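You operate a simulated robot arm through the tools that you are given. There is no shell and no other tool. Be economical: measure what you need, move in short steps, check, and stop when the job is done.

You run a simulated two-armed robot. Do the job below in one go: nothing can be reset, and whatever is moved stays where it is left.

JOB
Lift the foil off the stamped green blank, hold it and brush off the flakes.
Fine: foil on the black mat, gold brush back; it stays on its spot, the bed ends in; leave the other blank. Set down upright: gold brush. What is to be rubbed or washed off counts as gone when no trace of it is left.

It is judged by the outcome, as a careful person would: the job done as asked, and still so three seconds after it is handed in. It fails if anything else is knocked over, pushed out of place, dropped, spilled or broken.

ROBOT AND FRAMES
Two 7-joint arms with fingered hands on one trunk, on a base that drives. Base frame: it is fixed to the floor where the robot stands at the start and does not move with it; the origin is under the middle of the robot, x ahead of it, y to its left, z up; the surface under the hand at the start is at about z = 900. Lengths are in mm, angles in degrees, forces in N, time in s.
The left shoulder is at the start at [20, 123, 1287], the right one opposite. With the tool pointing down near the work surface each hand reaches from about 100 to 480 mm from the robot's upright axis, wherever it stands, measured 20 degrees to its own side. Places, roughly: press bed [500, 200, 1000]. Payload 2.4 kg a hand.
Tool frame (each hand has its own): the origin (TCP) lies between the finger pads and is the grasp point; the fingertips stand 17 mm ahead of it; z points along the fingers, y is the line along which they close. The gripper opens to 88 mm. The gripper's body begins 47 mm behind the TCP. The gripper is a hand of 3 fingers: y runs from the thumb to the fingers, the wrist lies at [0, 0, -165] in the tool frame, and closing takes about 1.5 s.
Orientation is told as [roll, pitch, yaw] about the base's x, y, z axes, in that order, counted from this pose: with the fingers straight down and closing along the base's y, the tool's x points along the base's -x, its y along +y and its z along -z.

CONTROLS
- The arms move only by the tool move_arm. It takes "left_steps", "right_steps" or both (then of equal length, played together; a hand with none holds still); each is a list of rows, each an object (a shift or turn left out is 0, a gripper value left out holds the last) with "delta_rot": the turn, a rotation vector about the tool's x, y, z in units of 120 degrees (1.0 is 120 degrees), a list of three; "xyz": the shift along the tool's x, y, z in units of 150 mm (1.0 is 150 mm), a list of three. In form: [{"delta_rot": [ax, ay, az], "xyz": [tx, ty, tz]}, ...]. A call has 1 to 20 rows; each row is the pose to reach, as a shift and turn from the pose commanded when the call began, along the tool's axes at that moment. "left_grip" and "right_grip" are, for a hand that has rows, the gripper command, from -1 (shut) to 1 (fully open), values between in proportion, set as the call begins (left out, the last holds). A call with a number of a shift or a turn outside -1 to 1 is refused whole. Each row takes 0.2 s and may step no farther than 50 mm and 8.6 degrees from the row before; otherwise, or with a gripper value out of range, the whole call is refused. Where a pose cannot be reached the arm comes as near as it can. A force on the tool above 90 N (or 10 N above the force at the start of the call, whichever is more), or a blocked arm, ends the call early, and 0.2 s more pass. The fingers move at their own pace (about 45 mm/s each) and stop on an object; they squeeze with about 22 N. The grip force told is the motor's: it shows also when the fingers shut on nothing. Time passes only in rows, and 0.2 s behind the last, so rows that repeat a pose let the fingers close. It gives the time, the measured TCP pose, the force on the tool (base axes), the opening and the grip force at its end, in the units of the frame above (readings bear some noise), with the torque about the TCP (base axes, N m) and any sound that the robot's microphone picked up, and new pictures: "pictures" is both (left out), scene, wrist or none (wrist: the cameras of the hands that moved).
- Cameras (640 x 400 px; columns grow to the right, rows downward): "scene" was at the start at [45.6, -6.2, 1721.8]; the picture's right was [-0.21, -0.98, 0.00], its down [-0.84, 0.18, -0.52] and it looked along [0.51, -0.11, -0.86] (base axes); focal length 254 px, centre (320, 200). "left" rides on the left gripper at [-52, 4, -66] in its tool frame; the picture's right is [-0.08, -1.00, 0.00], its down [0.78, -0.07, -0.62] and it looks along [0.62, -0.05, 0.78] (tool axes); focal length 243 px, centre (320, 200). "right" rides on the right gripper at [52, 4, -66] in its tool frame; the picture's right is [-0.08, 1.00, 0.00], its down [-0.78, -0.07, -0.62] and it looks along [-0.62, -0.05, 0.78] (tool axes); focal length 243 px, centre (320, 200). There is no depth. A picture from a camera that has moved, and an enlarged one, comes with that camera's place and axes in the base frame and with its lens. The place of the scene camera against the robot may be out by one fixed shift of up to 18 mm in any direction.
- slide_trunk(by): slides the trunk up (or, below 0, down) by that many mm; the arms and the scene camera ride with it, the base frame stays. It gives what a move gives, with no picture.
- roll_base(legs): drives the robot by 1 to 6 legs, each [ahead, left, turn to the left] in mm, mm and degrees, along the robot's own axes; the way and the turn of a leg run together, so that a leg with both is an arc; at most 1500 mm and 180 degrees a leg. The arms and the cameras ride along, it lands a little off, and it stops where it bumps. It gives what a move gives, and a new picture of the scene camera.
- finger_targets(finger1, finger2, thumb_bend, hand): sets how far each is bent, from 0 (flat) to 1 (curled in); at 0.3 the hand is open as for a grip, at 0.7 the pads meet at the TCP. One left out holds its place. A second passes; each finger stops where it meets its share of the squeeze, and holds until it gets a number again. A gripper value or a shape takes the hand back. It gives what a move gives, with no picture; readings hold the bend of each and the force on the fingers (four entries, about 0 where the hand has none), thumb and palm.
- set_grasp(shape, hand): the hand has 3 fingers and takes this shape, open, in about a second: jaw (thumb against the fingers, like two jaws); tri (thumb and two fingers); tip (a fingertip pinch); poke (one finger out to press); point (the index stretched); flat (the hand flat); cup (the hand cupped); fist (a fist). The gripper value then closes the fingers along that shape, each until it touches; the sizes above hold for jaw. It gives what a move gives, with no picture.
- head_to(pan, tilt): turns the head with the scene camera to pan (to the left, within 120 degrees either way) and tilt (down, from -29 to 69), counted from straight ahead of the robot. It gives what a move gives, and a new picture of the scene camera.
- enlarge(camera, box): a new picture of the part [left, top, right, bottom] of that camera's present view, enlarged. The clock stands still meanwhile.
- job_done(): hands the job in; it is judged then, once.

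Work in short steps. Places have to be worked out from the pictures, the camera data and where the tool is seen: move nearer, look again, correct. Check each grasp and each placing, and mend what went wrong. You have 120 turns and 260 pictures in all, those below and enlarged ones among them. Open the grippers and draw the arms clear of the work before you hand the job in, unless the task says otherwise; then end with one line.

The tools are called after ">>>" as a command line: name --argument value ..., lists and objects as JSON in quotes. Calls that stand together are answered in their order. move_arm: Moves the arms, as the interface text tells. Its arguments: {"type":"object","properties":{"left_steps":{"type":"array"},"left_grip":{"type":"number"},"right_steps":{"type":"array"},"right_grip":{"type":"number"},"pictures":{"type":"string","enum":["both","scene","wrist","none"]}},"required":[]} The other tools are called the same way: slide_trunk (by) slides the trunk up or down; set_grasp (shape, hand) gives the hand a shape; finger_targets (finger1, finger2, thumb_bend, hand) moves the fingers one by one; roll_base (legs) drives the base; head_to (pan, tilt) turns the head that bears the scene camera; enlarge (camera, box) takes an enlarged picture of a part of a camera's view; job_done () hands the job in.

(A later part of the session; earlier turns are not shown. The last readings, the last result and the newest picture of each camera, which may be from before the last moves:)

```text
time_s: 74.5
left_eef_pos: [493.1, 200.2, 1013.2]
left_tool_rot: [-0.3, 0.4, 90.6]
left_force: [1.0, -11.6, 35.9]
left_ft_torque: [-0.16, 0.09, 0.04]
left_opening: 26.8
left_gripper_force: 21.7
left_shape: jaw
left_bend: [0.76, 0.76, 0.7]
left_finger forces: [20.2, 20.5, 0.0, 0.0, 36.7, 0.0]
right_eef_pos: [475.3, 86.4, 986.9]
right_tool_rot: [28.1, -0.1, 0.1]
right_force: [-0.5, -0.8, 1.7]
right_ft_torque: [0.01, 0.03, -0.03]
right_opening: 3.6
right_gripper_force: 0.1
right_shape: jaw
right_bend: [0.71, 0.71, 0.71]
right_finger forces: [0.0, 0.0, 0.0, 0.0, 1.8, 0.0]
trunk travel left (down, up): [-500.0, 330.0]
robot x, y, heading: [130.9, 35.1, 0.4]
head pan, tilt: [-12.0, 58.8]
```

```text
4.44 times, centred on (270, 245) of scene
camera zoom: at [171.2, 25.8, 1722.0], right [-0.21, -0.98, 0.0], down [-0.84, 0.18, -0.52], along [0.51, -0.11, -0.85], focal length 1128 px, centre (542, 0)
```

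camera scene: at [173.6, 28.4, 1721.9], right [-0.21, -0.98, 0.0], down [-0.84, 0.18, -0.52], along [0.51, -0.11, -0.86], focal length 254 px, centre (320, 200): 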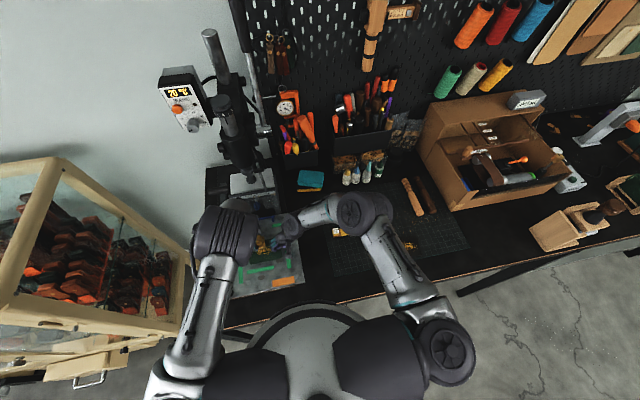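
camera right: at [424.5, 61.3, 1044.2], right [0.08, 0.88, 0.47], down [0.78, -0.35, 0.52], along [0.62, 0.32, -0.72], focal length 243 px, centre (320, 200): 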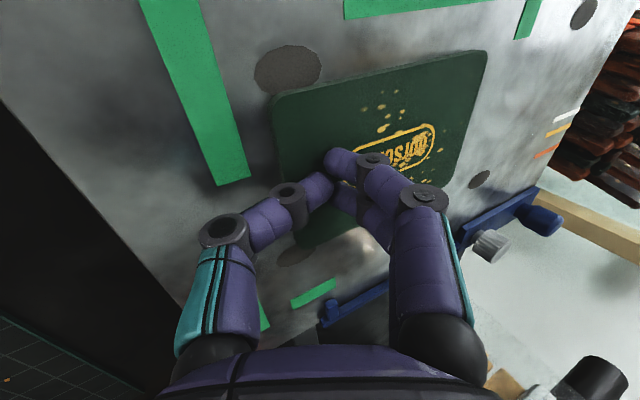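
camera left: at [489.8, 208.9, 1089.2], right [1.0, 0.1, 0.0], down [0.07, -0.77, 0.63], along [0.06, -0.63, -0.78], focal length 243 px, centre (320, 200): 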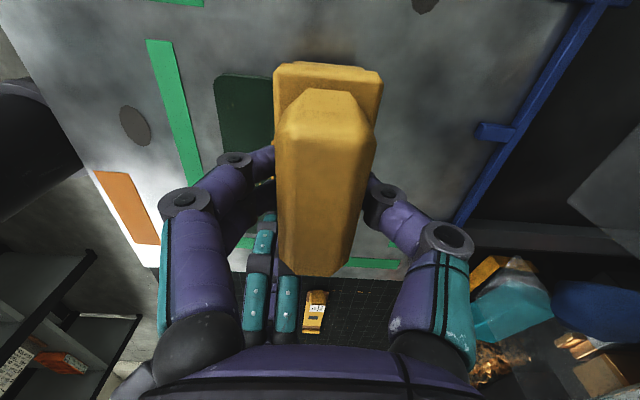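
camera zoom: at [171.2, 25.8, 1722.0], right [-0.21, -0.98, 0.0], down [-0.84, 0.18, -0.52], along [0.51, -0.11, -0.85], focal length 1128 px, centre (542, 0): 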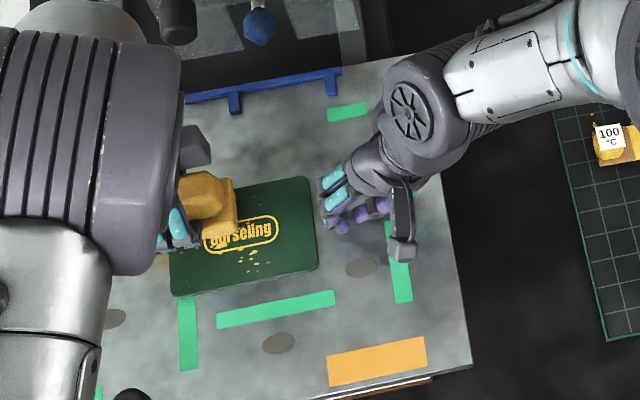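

>>> move_arm --left_steps '[{"xyz": [0, 0, -0.15]}, {"xyz": [-0.1, 0, -0.4]}, {"xyz": [-0.2, 0, -0.6]}]' --right_steps '[{"xyz": [0, 0, -0.15]}, {"xyz": [0, -0.1, -0.35]}, {"xyz": [0, -0.2, -0.6]}]' --pictures "both"

>>> enlarge --camera "scene" --box '[210, 200, 330, 290]'

```text
time_s: 75.3
left_eef_pos: [493.8, 233.5, 1100.7]
left_tool_rot: [0.1, 0.6, 90.6]
left_force: [0.4, -0.1, -0.5]
left_ft_torque: [0.03, 0.02, 0.02]
left_opening: 24.8
left_gripper_force: 22.2
left_shape: jaw
left_bend: [0.74, 0.74, 0.7]
left_finger forces: [9.2, 9.5, 0.0, 0.1, 20.8, 0.1]
right_eef_pos: [477.5, 18.8, 1049.6]
right_tool_rot: [28.0, 0.0, 0.0]
right_force: [0.3, -0.1, -1.2]
right_ft_torque: [-0.03, 0.0, 0.01]
right_opening: 3.7
right_gripper_force: 0.1
right_shape: jaw
right_bend: [0.71, 0.71, 0.7]
right_finger forces: [0.1, 0.1, 0.0, 0.1, 0.0, 0.1]
trunk travel left (down, up): [-500.0, 330.0]
robot x, y, heading: [131.3, 34.5, -0.2]
head pan, tilt: [-12.0, 58.8]
camera scene: at [173.6, 28.4, 1721.8], right [-0.21, -0.98, 0.0], down [-0.84, 0.18, -0.52], along [0.51, -0.11, -0.86], focal length 254 px, centre (320, 200)
camera right: at [424.3, -8.3, 1108.1], right [0.08, 0.88, 0.47], down [0.78, -0.35, 0.52], along [0.62, 0.32, -0.72], focal length 243 px, centre (320, 200)
camera left: at [488.9, 286.0, 1166.8], right [1.0, 0.1, 0.0], down [0.08, -0.77, 0.63], along [0.06, -0.63, -0.78], focal length 243 px, centre (320, 200)
```

scene: 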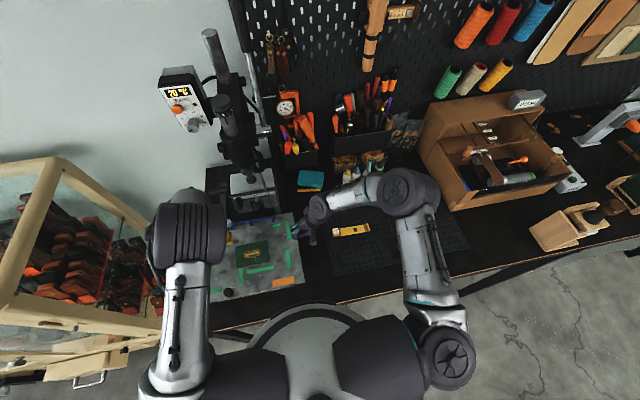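
right: 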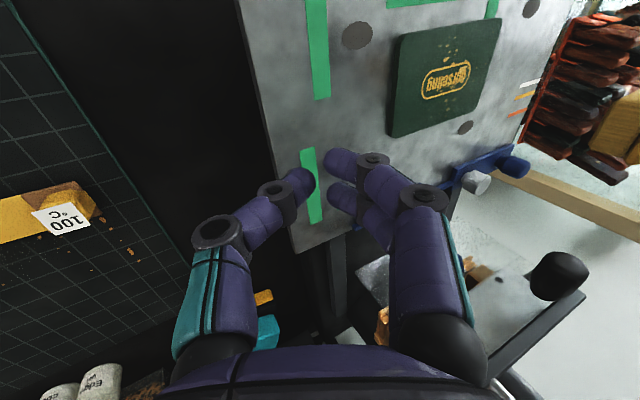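
left: 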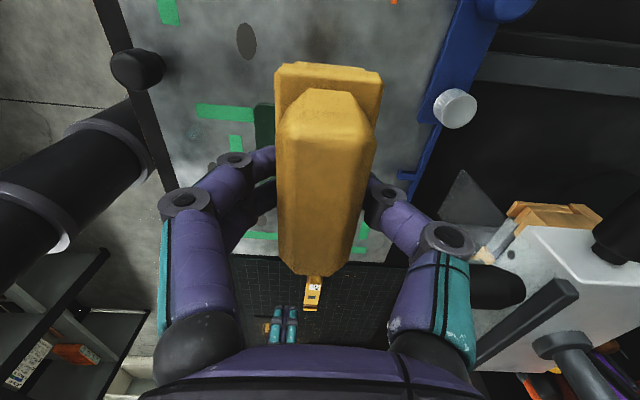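

```text
4.44 times, centred on (270, 245) of scene
camera zoom: at [173.6, 28.4, 1721.8], right [-0.21, -0.98, 0.0], down [-0.84, 0.18, -0.52], along [0.51, -0.11, -0.86], focal length 1128 px, centre (542, 0)
```

zoom: 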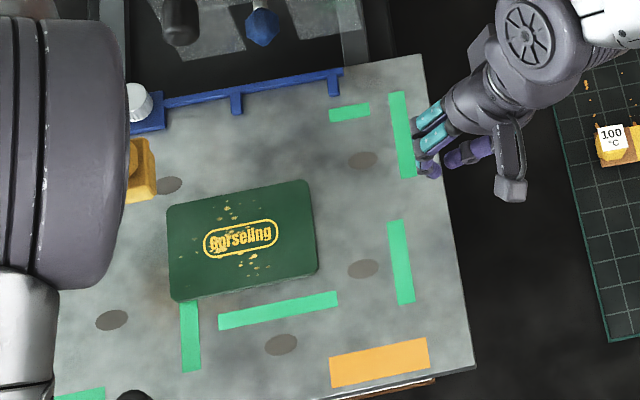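

The blank slid about 37 mm left (y) and 2 mm towards me, with almost no rotation. A better hold is to pinch its right end across x with the right hand at +90° yaw, which leaves the top free. I'll unroll, yaw and open that hand, then use it to slide the blank back.

>>> move_arm --right_steps '[{"xyz": [0, 0, -0.1], "delta_rot": [0.06, 0, 0]}, {"xyz": [0, 0, -0.2], "delta_rot": [0.12, 0, 0]}, {"xyz": [0, 0, -0.3], "delta_rot": [0.18, 0, 0]}, {"xyz": [0, 0, -0.3], "delta_rot": [0.233, 0, 0]}]' --right_grip 0.95 --pictures "none"

>>> move_arm --right_steps '[{"delta_rot": [0, 0, -0.07]}, {"delta_rot": [0, 0, -0.14]}, {"delta_rot": [0, 0, -0.21]}, {"delta_rot": [0, 0, -0.28]}, {"delta_rot": [0, 0, -0.35]}, {"delta_rot": [0, 0, -0.42]}, {"delta_rot": [0, 0, -0.49]}, {"delta_rot": [0, 0, -0.56]}, {"delta_rot": [0, 0, -0.63]}, {"delta_rot": [0, 0, -0.7]}, {"delta_rot": [0, 0, -0.75]}]' --pictures "wrist"

```text
time_s: 76.3
left_eef_pos: [494.1, 234.0, 1100.8]
left_tool_rot: [0.0, 0.5, 90.6]
left_force: [0.5, 0.7, -0.4]
left_ft_torque: [-0.02, 0.02, 0.02]
left_opening: 24.7
left_gripper_force: 22.0
left_shape: jaw
left_bend: [0.74, 0.74, 0.7]
left_finger forces: [9.3, 9.4, 0.0, 0.1, 20.9, 0.0]
right_eef_pos: [476.3, -1.7, 1089.9]
right_tool_rot: [-0.2, 0.0, 0.0]
right_force: [-0.5, 0.8, -0.1]
right_ft_torque: [-0.02, 0.01, 0.01]
right_opening: 85.6
right_gripper_force: 0.1
right_shape: jaw
right_bend: [0.35, 0.35, 0.33]
right_finger forces: [0.0, 0.0, 0.0, 0.0, 0.1, 0.1]
trunk travel left (down, up): [-500.0, 330.0]
robot x, y, heading: [129.1, 33.7, 0.0]
head pan, tilt: [-12.0, 58.8]
```

```text
time_s: 78.7
left_eef_pos: [494.0, 233.5, 1101.6]
left_tool_rot: [-0.1, 0.6, 90.7]
left_force: [-1.4, 1.0, -0.7]
left_ft_torque: [-0.02, 0.02, 0.04]
left_opening: 24.6
left_gripper_force: 22.2
left_shape: jaw
left_bend: [0.74, 0.74, 0.7]
left_finger forces: [9.2, 9.4, 0.0, 0.0, 20.7, 0.0]
right_eef_pos: [478.5, -2.1, 1090.5]
right_tool_rot: [0.0, 0.0, 90.2]
right_force: [-0.2, -0.7, 0.1]
right_ft_torque: [0.03, 0.03, 0.01]
right_opening: 85.7
right_gripper_force: 0.1
right_shape: jaw
right_bend: [0.35, 0.35, 0.33]
right_finger forces: [0.0, 0.0, 0.0, 0.0, 0.0, 0.0]
trunk travel left (down, up): [-500.0, 330.0]
robot x, y, heading: [128.8, 35.8, 0.1]
head pan, tilt: [-12.0, 58.8]
camera right: at [472.9, -53.6, 1154.3], right [-1.0, 0.08, 0.0], down [0.06, 0.78, 0.62], along [0.05, 0.62, -0.78], focal length 243 px, centre (320, 200)
```

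right: 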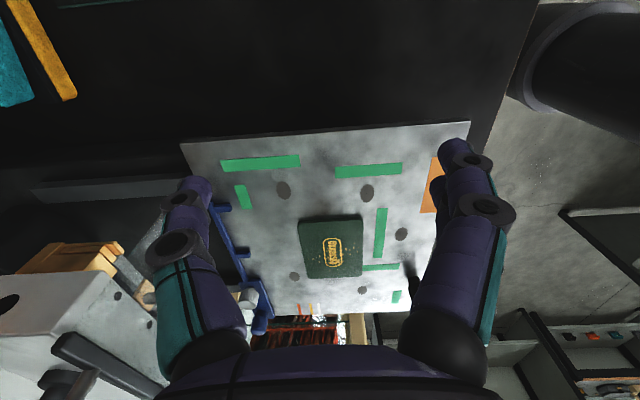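

>>> move_arm --right_steps '[{"xyz": [-0.25, 0, 0]}, {"xyz": [-0.5, 0, 0]}, {"xyz": [-0.7, 0, 0.1]}, {"xyz": [-0.85, 0.01, 0.3]}]' --pictures "wrist"

```text
time_s: 79.7
left_eef_pos: [494.4, 233.1, 1101.4]
left_tool_rot: [0.0, 0.6, 90.6]
left_force: [-0.3, -0.9, -0.6]
left_ft_torque: [-0.01, 0.02, -0.01]
left_opening: 24.7
left_gripper_force: 22.0
left_shape: jaw
left_bend: [0.74, 0.74, 0.7]
left_finger forces: [9.3, 9.5, 0.0, 0.1, 20.7, 0.0]
right_eef_pos: [476.0, 125.3, 1044.1]
right_tool_rot: [-0.1, 0.1, 90.1]
right_force: [0.5, 0.3, 0.5]
right_ft_torque: [-0.01, -0.01, -0.02]
right_opening: 85.8
right_gripper_force: 0.0
right_shape: jaw
right_bend: [0.35, 0.35, 0.33]
right_finger forces: [0.0, 0.1, 0.0, 0.0, 0.1, 0.0]
trunk travel left (down, up): [-500.0, 330.0]
robot x, y, heading: [129.0, 34.4, -0.2]
head pan, tilt: [-12.0, 58.8]
camera right: at [471.6, 73.5, 1109.2], right [-1.0, 0.09, 0.0], down [0.07, 0.78, 0.62], along [0.05, 0.62, -0.78], focal length 243 px, centre (320, 200)
```

right: 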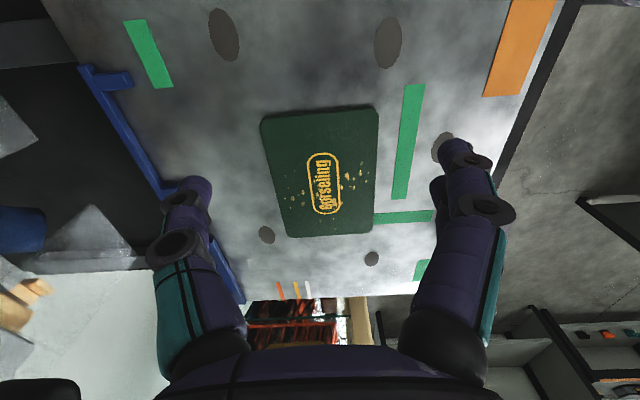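

Blank spans x 442–509 with its right edge at y≈120, and the open fingers straddle it. Descend towards the bed.

>>> move_arm --right_steps '[{"xyz": [0, 0, 0.2]}, {"xyz": [0, 0, 0.36]}, {"xyz": [0, 0, 0.36]}]' --pictures "wrist"

>>> move_arm --right_steps '[{"xyz": [0, 0, 0.015]}, {"xyz": [0, 0, 0.03]}, {"xyz": [0, 0, 0.045]}]' --pictures "none"

```text
time_s: 80.5
left_eef_pos: [494.4, 234.0, 1101.6]
left_tool_rot: [0.0, 0.7, 90.6]
left_force: [0.4, 0.5, -0.5]
left_ft_torque: [0.01, -0.02, 0.0]
left_opening: 24.7
left_gripper_force: 22.3
left_shape: jaw
left_bend: [0.74, 0.74, 0.7]
left_finger forces: [9.2, 9.4, 0.0, 0.0, 20.5, 0.1]
right_eef_pos: [475.5, 126.9, 990.6]
right_tool_rot: [0.0, 0.0, 89.9]
right_force: [-0.1, -0.4, -0.9]
right_ft_torque: [-0.02, -0.05, 0.0]
right_opening: 85.9
right_gripper_force: 0.1
right_shape: jaw
right_bend: [0.35, 0.35, 0.33]
right_finger forces: [0.0, 0.0, 0.0, 0.1, 0.0, 0.1]
trunk travel left (down, up): [-500.0, 330.0]
robot x, y, heading: [131.4, 32.6, -0.2]
head pan, tilt: [-12.0, 58.8]
camera right: at [470.4, 74.2, 1055.2], right [-1.0, 0.09, 0.0], down [0.07, 0.78, 0.62], along [0.05, 0.62, -0.78], focal length 243 px, centre (320, 200)
```

right: 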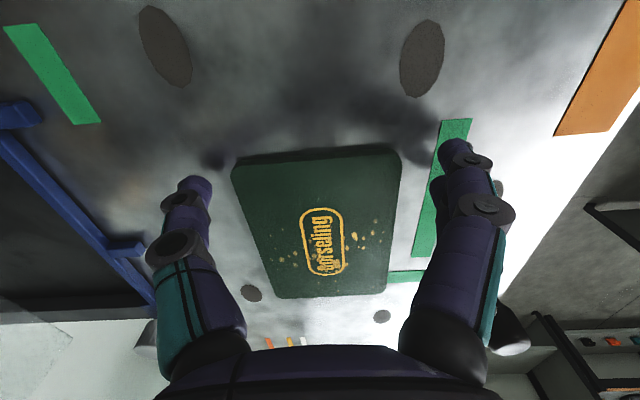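

```text
time_s: 81.3
left_eef_pos: [495.6, 233.9, 1100.5]
left_tool_rot: [0.0, 0.6, 90.7]
left_force: [-0.2, 0.2, -1.0]
left_ft_torque: [0.0, 0.01, 0.01]
left_opening: 24.8
left_gripper_force: 22.2
left_shape: jaw
left_bend: [0.74, 0.74, 0.7]
left_finger forces: [9.1, 9.4, 0.0, 0.0, 20.7, 0.0]
right_eef_pos: [474.3, 125.7, 984.5]
right_tool_rot: [0.0, 0.1, 90.0]
right_force: [0.1, 0.4, 0.1]
right_ft_torque: [0.01, -0.01, 0.02]
right_opening: 85.5
right_gripper_force: 0.1
right_shape: jaw
right_bend: [0.35, 0.35, 0.33]
right_finger forces: [0.2, 0.2, 0.0, 0.1, 0.3, 0.0]
trunk travel left (down, up): [-500.0, 330.0]
robot x, y, heading: [125.9, 37.0, -0.4]
head pan, tilt: [-12.0, 58.8]
```

Just touching the bed. Raise 1.5 mm and close on the blank.

>>> move_arm --right_steps '[{"xyz": [0, 0, -0.01]}, {"xyz": [0, 0, -0.01]}]' --pictures "none"

>>> move_arm --right_steps '[{}, {}, {}, {}, {}]' --right_grip 0.35 --pictures "wrist"

```text
time_s: 81.9
left_eef_pos: [494.1, 233.3, 1101.0]
left_tool_rot: [0.0, 0.6, 90.6]
left_force: [0.6, 0.1, -0.4]
left_ft_torque: [0.01, -0.01, 0.01]
left_opening: 24.7
left_gripper_force: 22.1
left_shape: jaw
left_bend: [0.74, 0.74, 0.7]
left_finger forces: [9.2, 9.4, 0.0, 0.0, 20.7, 0.0]
right_eef_pos: [475.1, 125.3, 985.4]
right_tool_rot: [0.1, -0.1, 89.9]
right_force: [0.4, 0.4, -0.3]
right_ft_torque: [-0.03, 0.0, 0.03]
right_opening: 85.5
right_gripper_force: 0.0
right_shape: jaw
right_bend: [0.35, 0.35, 0.33]
right_finger forces: [0.0, 0.0, 0.0, 0.1, 0.1, 0.0]
trunk travel left (down, up): [-500.0, 330.0]
robot x, y, heading: [129.6, 35.3, 0.2]
head pan, tilt: [-12.0, 58.8]
```

```text
time_s: 83.1
left_eef_pos: [493.6, 233.5, 1101.2]
left_tool_rot: [0.0, 0.6, 90.6]
left_force: [-0.4, -0.4, -0.3]
left_ft_torque: [0.02, -0.02, -0.01]
left_opening: 24.8
left_gripper_force: 22.5
left_shape: jaw
left_bend: [0.74, 0.74, 0.7]
left_finger forces: [9.2, 9.3, 0.1, 0.0, 20.7, 0.1]
right_eef_pos: [476.5, 126.2, 987.2]
right_tool_rot: [-0.2, -0.2, 89.8]
right_force: [9.9, 2.2, 30.9]
right_ft_torque: [0.15, -0.11, -0.09]
right_opening: 40.1
right_gripper_force: 21.8
right_shape: jaw
right_bend: [0.79, 0.72, 0.7]
right_finger forces: [0.1, 29.7, 0.0, 0.1, 28.7, 0.0]
trunk travel left (down, up): [-500.0, 330.0]
robot x, y, heading: [131.1, 35.2, 0.0]
head pan, tilt: [-12.0, 58.8]
camera right: at [471.1, 73.7, 1051.3], right [-1.0, 0.09, 0.0], down [0.07, 0.78, 0.62], along [0.06, 0.62, -0.78], focal length 243 px, centre (320, 200)
```

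right: 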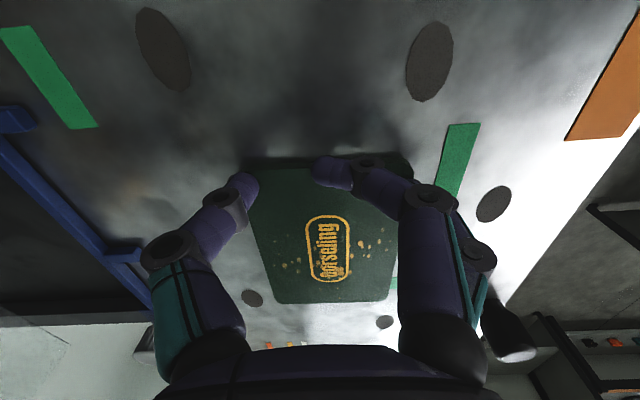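

Finger 2 and the thumb hold the blank's edges, while finger 1 hangs just past its end. I'll relieve the downward force by raising 2 mm.

>>> move_arm --right_steps '[{"xyz": [0, 0, -0.01]}, {"xyz": [0, 0, -0.018]}, {"xyz": [0, 0, -0.018]}]' --pictures "wrist"

>>> enlarge --camera "scene" --box '[210, 200, 330, 290]'

```text
time_s: 83.9
left_eef_pos: [494.5, 232.8, 1101.1]
left_tool_rot: [0.0, 0.5, 90.6]
left_force: [0.1, 0.2, -0.8]
left_ft_torque: [-0.01, -0.03, 0.0]
left_opening: 24.9
left_gripper_force: 22.2
left_shape: jaw
left_bend: [0.74, 0.74, 0.7]
left_finger forces: [9.2, 9.4, 0.1, 0.1, 20.7, 0.0]
right_eef_pos: [474.5, 125.7, 988.6]
right_tool_rot: [0.1, 0.0, 90.0]
right_force: [0.7, 0.5, 1.4]
right_ft_torque: [-0.01, -0.03, 0.01]
right_opening: 38.0
right_gripper_force: 21.9
right_shape: jaw
right_bend: [0.79, 0.64, 0.7]
right_finger forces: [0.0, 18.0, 0.0, 0.1, 18.9, 0.1]
trunk travel left (down, up): [-500.0, 330.0]
robot x, y, heading: [129.1, 35.6, 0.2]
head pan, tilt: [-12.0, 58.8]
camera right: at [469.9, 74.1, 1052.7], right [-1.0, 0.08, 0.0], down [0.07, 0.78, 0.62], along [0.05, 0.62, -0.78], focal length 243 px, centre (320, 200)
```

right: 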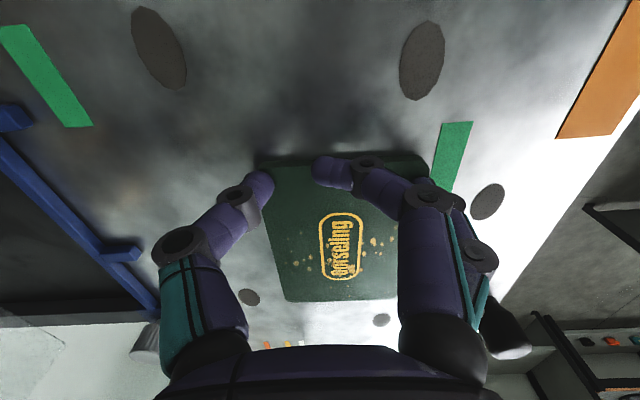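

```text
4.44 times, centred on (270, 245) of scene
camera zoom: at [174.1, 28.8, 1721.7], right [-0.21, -0.98, 0.0], down [-0.84, 0.18, -0.52], along [0.51, -0.11, -0.86], focal length 1128 px, centre (542, 0)
```

zoom: 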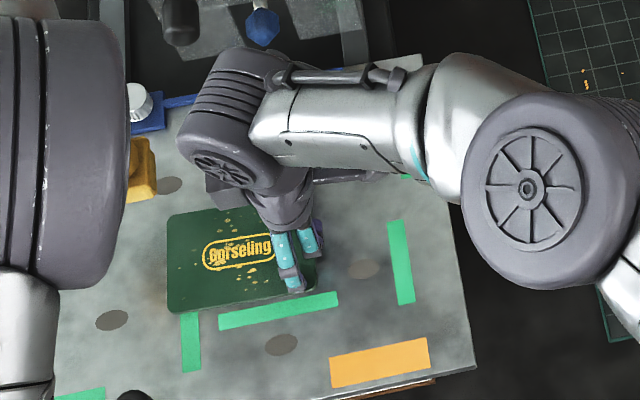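

The pinch with one finger turned the blank about 4°. I'll open, shift 20 mm left so both fingers land on the edge, and re-close to square it up.

>>> move_arm --right_steps '[{}, {}, {}, {}, {}, {}]' --right_grip 0.95 --pictures "none"

>>> move_arm --right_steps '[{"xyz": [-0.07, 0.0, 0]}, {"xyz": [-0.14, 0.0, 0]}, {"xyz": [-0.17, 0.0, 0]}]' --pictures "wrist"

```text
time_s: 85.3
left_eef_pos: [492.8, 233.1, 1102.4]
left_tool_rot: [-0.1, 0.7, 90.5]
left_force: [0.2, 0.1, -0.7]
left_ft_torque: [-0.01, 0.0, 0.03]
left_opening: 24.8
left_gripper_force: 21.7
left_shape: jaw
left_bend: [0.74, 0.74, 0.7]
left_finger forces: [9.2, 9.4, 0.0, 0.1, 20.6, 0.0]
right_eef_pos: [474.9, 125.3, 989.4]
right_tool_rot: [-0.1, 0.0, 90.0]
right_force: [4.3, 2.2, 34.9]
right_ft_torque: [0.31, 0.66, -0.14]
right_opening: 72.2
right_gripper_force: 0.0
right_shape: jaw
right_bend: [0.35, 0.74, 0.33]
right_finger forces: [0.0, 34.5, 0.0, 0.0, 0.1, 0.0]
trunk travel left (down, up): [-500.0, 330.0]
robot x, y, heading: [130.2, 39.2, -0.0]
head pan, tilt: [-12.0, 58.8]
```

```text
time_s: 86.1
left_eef_pos: [493.5, 231.6, 1101.5]
left_tool_rot: [0.0, 0.5, 90.6]
left_force: [0.5, 0.3, -0.4]
left_ft_torque: [-0.01, 0.01, -0.01]
left_opening: 24.6
left_gripper_force: 22.1
left_shape: jaw
left_bend: [0.74, 0.74, 0.7]
left_finger forces: [9.2, 9.3, 0.1, 0.0, 20.6, 0.0]
right_eef_pos: [476.5, 137.0, 990.1]
right_tool_rot: [-0.3, 0.0, 90.0]
right_force: [7.0, -6.9, 38.5]
right_ft_torque: [0.19, 1.02, 0.15]
right_opening: 76.3
right_gripper_force: 0.1
right_shape: jaw
right_bend: [0.35, 0.72, 0.33]
right_finger forces: [0.2, 37.6, 0.0, 0.0, 0.0, 0.0]
right hand out of reach, approached as far as the arm can: row 2, 3
trunk travel left (down, up): [-500.0, 330.0]
robot x, y, heading: [128.5, 36.0, -0.0]
head pan, tilt: [-12.0, 58.8]
camera right: at [471.2, 84.9, 1054.1], right [-1.0, 0.09, 0.0], down [0.07, 0.78, 0.62], along [0.06, 0.62, -0.78], focal length 243 px, centre (320, 200)
```

right: 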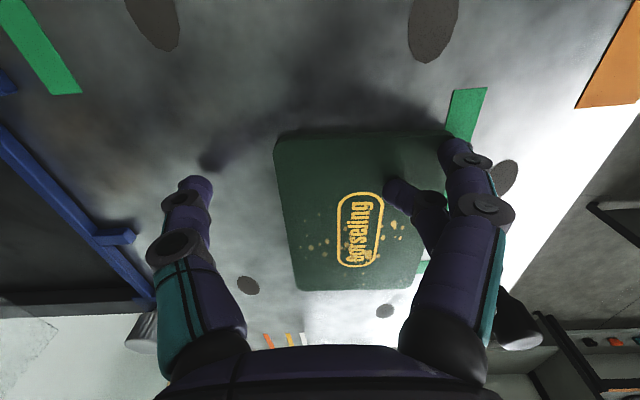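

Finger 2 is pressing on the blank's top. Raise the hand clear.

>>> move_arm --right_steps '[{"xyz": [0.0, 0.0, -0.1]}, {"xyz": [0.1, 0.0, -0.3]}, {"xyz": [0.3, 0.0, -0.4]}, {"xyz": [0.4, 0.0, -0.4]}]' --pictures "wrist"

>>> enlarge --camera "right" --box '[200, 60, 500, 260]'

```text
time_s: 87.1
left_eef_pos: [494.4, 233.0, 1101.3]
left_tool_rot: [0.1, 0.6, 90.7]
left_force: [-0.2, 0.6, -0.2]
left_ft_torque: [-0.01, -0.01, -0.01]
left_opening: 24.7
left_gripper_force: 22.2
left_shape: jaw
left_bend: [0.74, 0.74, 0.7]
left_finger forces: [9.1, 9.2, 0.0, 0.0, 20.4, 0.1]
right_eef_pos: [477.9, 78.0, 1048.5]
right_tool_rot: [0.1, -0.1, 90.0]
right_force: [0.2, 0.3, -0.6]
right_ft_torque: [-0.01, 0.0, -0.03]
right_opening: 85.6
right_gripper_force: 0.2
right_shape: jaw
right_bend: [0.35, 0.35, 0.33]
right_finger forces: [0.1, 0.0, 0.0, 0.0, 0.0, 0.0]
trunk travel left (down, up): [-500.0, 330.0]
robot x, y, heading: [131.3, 32.8, 0.1]
head pan, tilt: [-12.0, 58.8]
camera right: at [472.2, 25.3, 1113.4], right [-1.0, 0.09, 0.0], down [0.07, 0.78, 0.62], along [0.05, 0.62, -0.78], focal length 243 px, centre (320, 200)
```

right: 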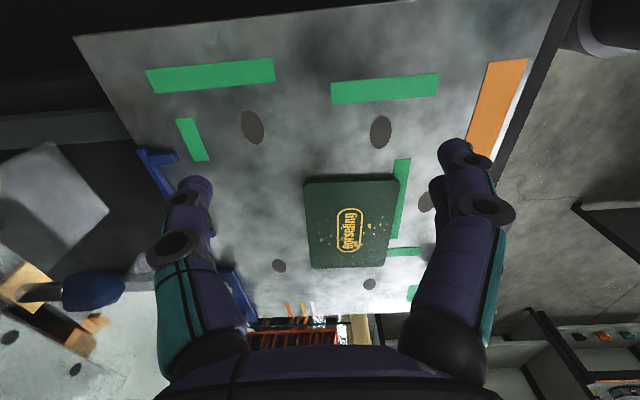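

```text
2.00 times, centred on (350, 160) of right
camera zoom: at [472.2, 25.3, 1113.4], right [-1.0, 0.09, 0.0], down [0.07, 0.78, 0.62], along [0.05, 0.62, -0.78], focal length 485 px, centre (260, 280)
```

zoom: 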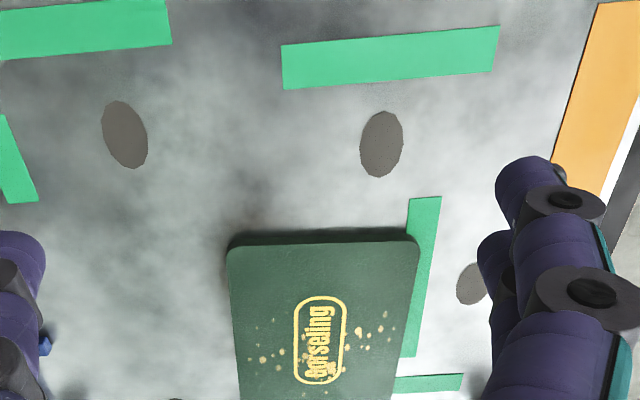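

The blank is now about 20 mm too close to me, 42 mm too far left and turned about 4°. I'll go back to the fingertip contact: turn the right hand to yaw 0, lightly press the blank's clear right end and drag it home.

>>> move_arm --right_steps '[{"xyz": [0, 0, -0.1], "delta_rot": [0, 0, 0.07]}, {"xyz": [0, 0, -0.2], "delta_rot": [0, 0, 0.14]}, {"xyz": [0, 0, -0.2], "delta_rot": [0, 0, 0.21]}, {"xyz": [0, 0, -0.2], "delta_rot": [0, 0, 0.28]}, {"xyz": [0, 0, -0.2], "delta_rot": [0, 0, 0.35]}, {"xyz": [0, 0, -0.2], "delta_rot": [0, 0, 0.42]}, {"xyz": [0, 0, -0.2], "delta_rot": [0, 0, 0.49]}, {"xyz": [0, 0, -0.2], "delta_rot": [0, 0, 0.56]}, {"xyz": [0, 0, -0.2], "delta_rot": [0, 0, 0.63]}, {"xyz": [0, 0, -0.2], "delta_rot": [0, 0, 0.7]}, {"xyz": [0, 0, -0.2], "delta_rot": [0, 0, 0.75]}]' --right_grip -0.92 --pictures "none"

>>> move_arm --right_steps '[{"delta_rot": [-0.06, 0, 0], "xyz": [0.05, 0.05, 0]}, {"delta_rot": [-0.12, 0, 0], "xyz": [0.1, 0.15, 0]}, {"delta_rot": [-0.18, 0, 0], "xyz": [0.13, 0.3, 0]}, {"delta_rot": [-0.233, 0, 0], "xyz": [0.13, 0.33, 0.15]}]' --pictures "wrist"

```text
time_s: 89.5
left_eef_pos: [493.7, 233.2, 1101.2]
left_tool_rot: [-0.1, 0.6, 90.6]
left_force: [-0.4, -0.3, -0.8]
left_ft_torque: [0.02, 0.0, 0.02]
left_opening: 24.8
left_gripper_force: 21.5
left_shape: jaw
left_bend: [0.74, 0.74, 0.7]
left_finger forces: [9.1, 9.3, 0.0, 0.0, 20.4, 0.0]
right_eef_pos: [476.4, 77.5, 1079.5]
right_tool_rot: [0.1, 0.0, -0.2]
right_force: [0.3, 0.1, -0.2]
right_ft_torque: [0.01, -0.02, 0.01]
right_opening: 3.7
right_gripper_force: 0.0
right_shape: jaw
right_bend: [0.71, 0.71, 0.7]
right_finger forces: [0.0, 0.1, 0.0, 0.0, 0.0, 0.0]
trunk travel left (down, up): [-500.0, 330.0]
robot x, y, heading: [125.0, 36.4, -0.1]
head pan, tilt: [-12.0, 58.8]
```

```text
time_s: 90.5
left_eef_pos: [494.2, 233.2, 1101.4]
left_tool_rot: [0.1, 0.5, 90.6]
left_force: [-0.2, -0.3, -0.7]
left_ft_torque: [-0.02, 0.0, 0.02]
left_opening: 24.8
left_gripper_force: 21.7
left_shape: jaw
left_bend: [0.74, 0.74, 0.7]
left_finger forces: [9.0, 9.4, 0.0, 0.1, 20.3, 0.0]
right_eef_pos: [457.3, 128.0, 1057.5]
right_tool_rot: [28.2, 0.0, 0.0]
right_force: [-0.3, 0.7, 0.8]
right_ft_torque: [0.01, -0.01, 0.0]
right_opening: 3.8
right_gripper_force: 0.0
right_shape: jaw
right_bend: [0.71, 0.71, 0.7]
right_finger forces: [0.0, 0.1, 0.0, 0.0, 0.1, 0.0]
trunk travel left (down, up): [-500.0, 330.0]
robot x, y, heading: [129.6, 33.7, 0.3]
head pan, tilt: [-12.0, 58.8]
camera right: at [405.7, 100.6, 1114.8], right [0.08, 0.88, 0.47], down [0.78, -0.35, 0.52], along [0.62, 0.32, -0.72], focal length 243 px, centre (320, 200)
```

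right: 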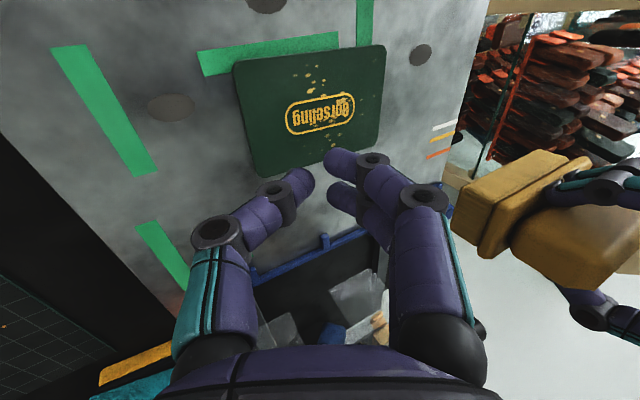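

>>> move_arm --right_steps '[{"xyz": [-0.011, -0.08, 0.19]}, {"xyz": [-0.011, -0.157, 0.373]}, {"xyz": [-0.011, -0.157, 0.373]}]' --pictures "none"

>>> move_arm --right_steps '[{"xyz": [0, -0.01, 0.02]}, {"xyz": [0, -0.022, 0.042]}, {"xyz": [0, -0.031, 0.059]}]' --pictures "wrist"

```text
time_s: 91.3
left_eef_pos: [494.9, 233.2, 1101.7]
left_tool_rot: [0.0, 0.6, 90.6]
left_force: [-0.4, -0.7, -1.4]
left_ft_torque: [0.03, -0.01, 0.01]
left_opening: 24.5
left_gripper_force: 21.7
left_shape: jaw
left_bend: [0.74, 0.74, 0.7]
left_finger forces: [9.1, 9.3, 0.0, 0.0, 20.3, 0.0]
right_eef_pos: [459.7, 132.5, 995.3]
right_tool_rot: [27.9, 0.0, 0.0]
right_force: [0.8, 0.4, -0.1]
right_ft_torque: [0.02, 0.0, -0.01]
right_opening: 3.7
right_gripper_force: 0.1
right_shape: jaw
right_bend: [0.71, 0.71, 0.7]
right_finger forces: [0.1, 0.1, 0.0, 0.0, 0.0, 0.0]
trunk travel left (down, up): [-500.0, 330.0]
robot x, y, heading: [126.3, 33.3, -0.2]
head pan, tilt: [-12.0, 58.8]
```

```text
time_s: 92.1
left_eef_pos: [494.3, 232.4, 1101.7]
left_tool_rot: [0.0, 0.6, 90.7]
left_force: [0.0, 0.0, 0.0]
left_ft_torque: [0.0, 0.02, 0.03]
left_opening: 24.9
left_gripper_force: 21.5
left_shape: jaw
left_bend: [0.74, 0.74, 0.7]
left_finger forces: [9.0, 9.2, 0.1, 0.0, 20.4, 0.0]
right_eef_pos: [458.7, 133.6, 986.9]
right_tool_rot: [28.0, -0.2, 0.1]
right_force: [-0.1, -1.2, 6.2]
right_ft_torque: [0.04, 0.0, -0.03]
right_opening: 3.7
right_gripper_force: 0.0
right_shape: jaw
right_bend: [0.71, 0.71, 0.74]
right_finger forces: [0.1, 0.1, 0.0, 0.0, 6.1, 0.1]
trunk travel left (down, up): [-500.0, 330.0]
robot x, y, heading: [125.2, 34.1, 0.2]
head pan, tilt: [-12.0, 58.8]
camera right: at [406.2, 106.6, 1044.9], right [0.08, 0.88, 0.47], down [0.78, -0.35, 0.52], along [0.62, 0.32, -0.72], focal length 243 px, centre (320, 200)
```

right: 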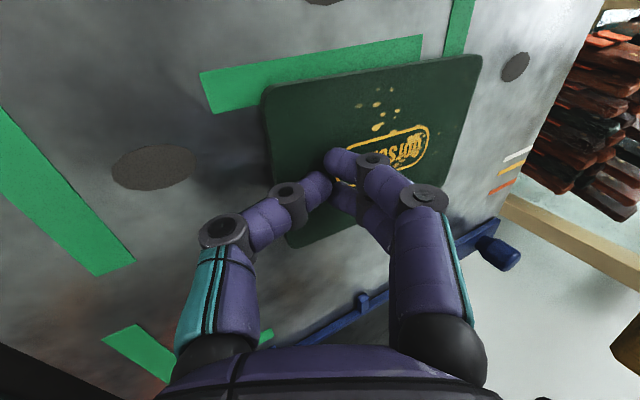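

6 N contact. Now drag the blank right 42 mm and ahead 20 mm.

>>> move_arm --right_steps '[{"xyz": [0, -0.006, 0.012]}, {"xyz": [0, -0.047, -0.01]}, {"xyz": [0, -0.088, -0.032]}, {"xyz": [-0.02, -0.129, -0.053]}, {"xyz": [-0.05, -0.17, -0.075]}, {"xyz": [-0.09, -0.211, -0.097]}, {"xyz": [-0.133, -0.253, -0.119]}, {"xyz": [-0.133, -0.253, -0.119]}]' --pictures "wrist"

>>> enlarge --camera "scene" --box '[210, 200, 330, 290]'

```text
time_s: 93.9
left_eef_pos: [493.9, 233.2, 1101.7]
left_tool_rot: [0.0, 0.6, 90.6]
left_force: [-0.2, 0.7, -1.0]
left_ft_torque: [0.0, 0.01, 0.01]
left_opening: 24.7
left_gripper_force: 22.2
left_shape: jaw
left_bend: [0.74, 0.74, 0.7]
left_finger forces: [9.1, 9.3, 0.0, 0.2, 20.3, 0.0]
right_eef_pos: [478.5, 92.5, 984.1]
right_tool_rot: [27.9, 0.0, 0.0]
right_force: [-1.3, 0.5, 2.5]
right_ft_torque: [0.03, 0.02, 0.0]
right_opening: 3.3
right_gripper_force: 0.0
right_shape: jaw
right_bend: [0.71, 0.71, 0.72]
right_finger forces: [0.1, 0.1, 0.0, 0.0, 2.3, 0.0]
trunk travel left (down, up): [-500.0, 330.0]
robot x, y, heading: [129.4, 35.6, -0.1]
head pan, tilt: [-12.0, 58.8]
camera right: at [426.5, 64.7, 1042.9], right [0.08, 0.88, 0.47], down [0.78, -0.35, 0.52], along [0.62, 0.32, -0.72], focal length 243 px, centre (320, 200)
```

right: 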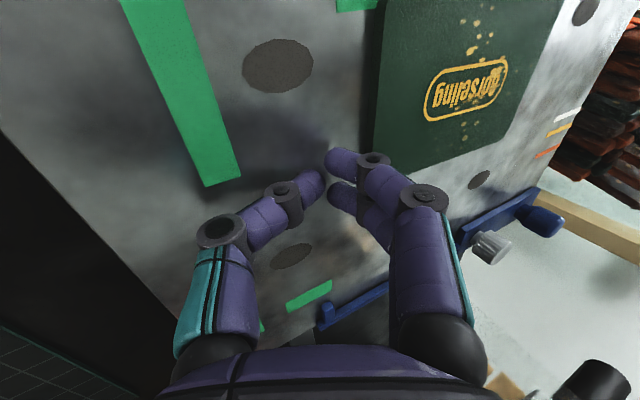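

```text
4.44 times, centred on (270, 245) of scene
camera zoom: at [173.8, 28.9, 1721.8], right [-0.21, -0.98, 0.0], down [-0.84, 0.18, -0.52], along [0.51, -0.11, -0.86], focal length 1128 px, centre (542, 0)
```

zoom: 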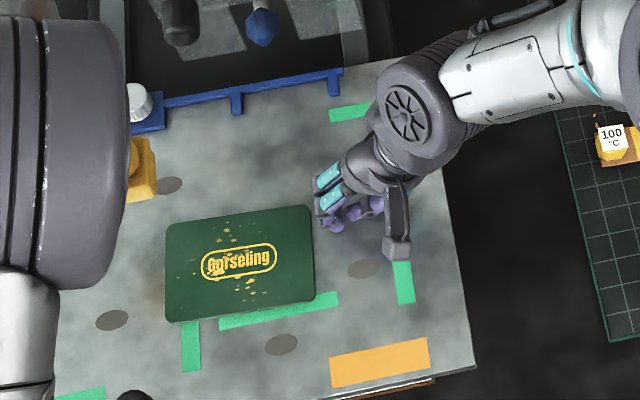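

The thumb slipped over the blank without moving it. Better: push it with the brush block's flat end, which also squares it up. Right hand retreats; left brings the brush to the left of the blank.

>>> move_arm --right_steps '[{"xyz": [0, 0, -0.15]}, {"xyz": [0, -0.1, -0.3]}, {"xyz": [0, -0.15, -0.5]}, {"xyz": [0, -0.15, -0.7]}]' --left_steps '[{"xyz": [-0.13, 0.1, 0]}, {"xyz": [-0.26, 0.2, 0.05]}, {"xyz": [-0.26, 0.247, 0.25]}, {"xyz": [-0.26, 0.247, 0.45]}]' --pictures "both"

>>> enlarge --camera "scene" --box '[200, 200, 330, 290]'

```text
time_s: 94.9
left_eef_pos: [455.6, 271.0, 1036.0]
left_tool_rot: [0.0, 0.6, 90.6]
left_force: [0.0, 0.0, -0.6]
left_ft_torque: [-0.02, 0.0, 0.0]
left_opening: 24.8
left_gripper_force: 22.1
left_shape: jaw
left_bend: [0.74, 0.74, 0.7]
left_finger forces: [8.9, 9.0, 0.0, 0.0, 19.6, 0.0]
right_eef_pos: [478.0, 20.5, 1067.8]
right_tool_rot: [28.0, 0.0, 0.1]
right_force: [0.1, -0.2, 0.5]
right_ft_torque: [0.0, 0.01, 0.01]
right_opening: 3.3
right_gripper_force: 0.1
right_shape: jaw
right_bend: [0.71, 0.71, 0.7]
right_finger forces: [0.1, 0.0, 0.0, 0.0, 0.0, 0.1]
trunk travel left (down, up): [-500.0, 330.0]
robot x, y, heading: [129.5, 32.5, -0.1]
head pan, tilt: [-12.0, 58.8]
camera scene: at [174.2, 28.8, 1721.8], right [-0.21, -0.98, 0.0], down [-0.84, 0.18, -0.52], along [0.51, -0.11, -0.86], focal length 254 px, centre (320, 200)
camera right: at [425.8, -5.7, 1125.7], right [0.08, 0.88, 0.47], down [0.78, -0.35, 0.52], along [0.62, 0.32, -0.72], focal length 243 px, centre (320, 200)
camera left: at [451.5, 323.1, 1100.7], right [1.0, 0.1, 0.0], down [0.07, -0.77, 0.63], along [0.06, -0.63, -0.78], focal length 243 px, centre (320, 200)
```

scene: 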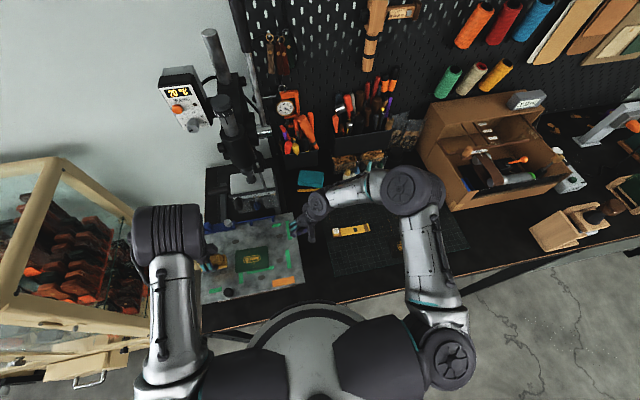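
right: 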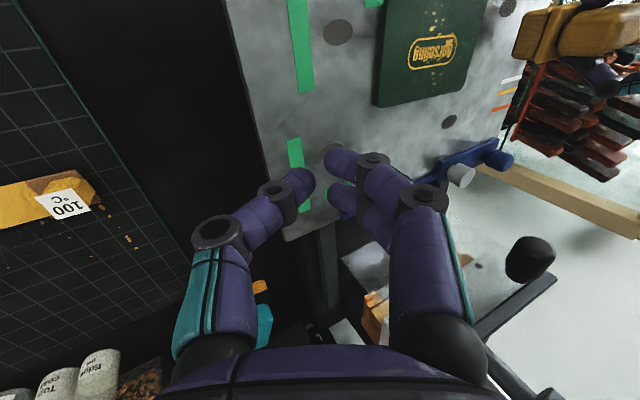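
left: 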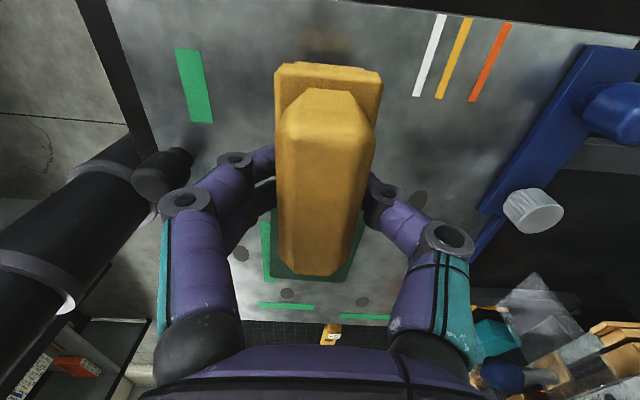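

```text
4.44 times, centred on (265, 245) of scene
camera zoom: at [174.2, 28.8, 1721.8], right [-0.21, -0.98, 0.0], down [-0.84, 0.18, -0.52], along [0.51, -0.11, -0.86], focal length 1128 px, centre (564, 0)
```

zoom: 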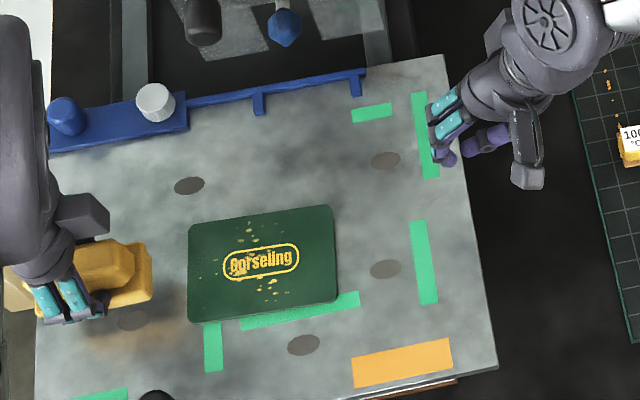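

Brush is left of the blank, clear of the black knob. Lower to find the bed height.

>>> move_arm --left_steps '[{"xyz": [0, 0, 0.08]}, {"xyz": [0, 0, 0.15]}, {"xyz": [0, 0, 0.15]}]' --pictures "none"

>>> move_arm --left_steps '[{"xyz": [0, 0, 0.01]}, {"xyz": [0, 0, 0.02]}, {"xyz": [0, 0, 0.027]}]' --pictures "none"

```text
time_s: 95.7
left_eef_pos: [456.2, 269.4, 1012.5]
left_tool_rot: [0.0, 0.7, 90.6]
left_force: [-0.1, -0.2, -0.5]
left_ft_torque: [-0.01, 0.0, -0.03]
left_opening: 24.5
left_gripper_force: 21.9
left_shape: jaw
left_bend: [0.74, 0.74, 0.7]
left_finger forces: [8.9, 9.0, 0.1, 0.0, 19.5, 0.0]
right_eef_pos: [477.9, 20.5, 1066.9]
right_tool_rot: [28.0, 0.1, 0.0]
right_force: [0.1, 0.0, 0.3]
right_ft_torque: [-0.01, -0.03, -0.04]
right_opening: 3.7
right_gripper_force: 0.1
right_shape: jaw
right_bend: [0.71, 0.71, 0.7]
right_finger forces: [0.1, 0.0, 0.0, 0.1, 0.0, 0.1]
trunk travel left (down, up): [-500.0, 330.0]
robot x, y, heading: [125.4, 35.1, 0.1]
head pan, tilt: [-12.0, 58.8]
```

```text
time_s: 96.5
left_eef_pos: [455.5, 270.0, 1009.0]
left_tool_rot: [-0.3, 0.5, 90.6]
left_force: [-0.6, -1.1, 24.6]
left_ft_torque: [0.01, 0.27, 0.03]
left_opening: 25.1
left_gripper_force: 21.6
left_shape: jaw
left_bend: [0.75, 0.75, 0.7]
left_finger forces: [15.9, 15.5, 0.0, 0.0, 24.7, 0.0]
right_eef_pos: [477.1, 20.4, 1067.8]
right_tool_rot: [28.1, -0.1, 0.0]
right_force: [0.1, -0.9, -0.1]
right_ft_torque: [-0.02, 0.02, -0.01]
right_opening: 3.5
right_gripper_force: 0.0
right_shape: jaw
right_bend: [0.71, 0.71, 0.7]
right_finger forces: [0.0, 0.1, 0.0, 0.0, 0.0, 0.0]
trunk travel left (down, up): [-500.0, 330.0]
robot x, y, heading: [128.4, 31.7, 0.1]
head pan, tilt: [-12.0, 58.8]
```

Bed contact is at TCP≈1009.7, so the blank is about 5 mm thick. Raise 2.5 mm and push the blank right with the brush's end face.

>>> move_arm --left_steps '[{"xyz": [0, 0, -0.017]}, {"xyz": [0.06, 0, -0.017]}, {"xyz": [0.11, 0, -0.017]}, {"xyz": [0.16, 0, -0.017]}, {"xyz": [0.21, 0, -0.017]}, {"xyz": [0.26, 0, -0.017]}, {"xyz": [0.31, 0, -0.017]}, {"xyz": [0.34, 0, -0.017]}]' --pictures "wrist"

>>> enlarge --camera "scene" --box '[200, 200, 330, 290]'

```text
time_s: 98.3
left_eef_pos: [457.5, 220.0, 1011.1]
left_tool_rot: [-0.1, 0.6, 90.6]
left_force: [0.4, -0.3, -0.5]
left_ft_torque: [0.0, 0.01, -0.04]
left_opening: 24.1
left_gripper_force: 22.2
left_shape: jaw
left_bend: [0.74, 0.74, 0.7]
left_finger forces: [10.3, 10.0, 0.0, 0.1, 19.7, 0.0]
right_eef_pos: [477.2, 21.6, 1066.7]
right_tool_rot: [28.0, 0.0, 0.0]
right_force: [-0.3, 1.3, -0.1]
right_ft_torque: [-0.03, -0.01, 0.0]
right_opening: 3.3
right_gripper_force: 0.1
right_shape: jaw
right_bend: [0.71, 0.71, 0.7]
right_finger forces: [0.1, 0.1, 0.0, 0.0, 0.1, 0.0]
trunk travel left (down, up): [-500.0, 330.0]
robot x, y, heading: [128.0, 41.5, 0.1]
head pan, tilt: [-12.0, 58.8]
camera left: at [452.4, 272.5, 1076.2], right [1.0, 0.1, 0.0], down [0.07, -0.77, 0.63], along [0.06, -0.63, -0.78], focal length 243 px, centre (320, 200)
```

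left: 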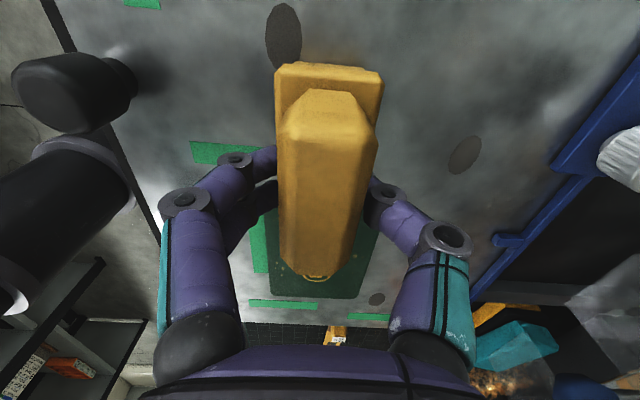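

```text
4.44 times, centred on (265, 245) of scene
camera zoom: at [174.2, 28.7, 1721.8], right [-0.21, -0.98, 0.0], down [-0.84, 0.18, -0.52], along [0.51, -0.11, -0.86], focal length 1128 px, centre (564, 0)
```

zoom: 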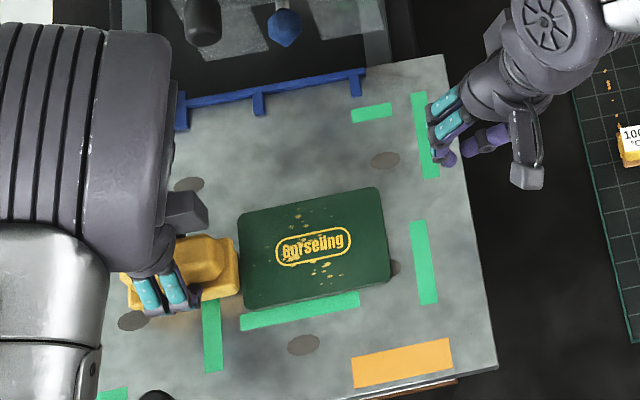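

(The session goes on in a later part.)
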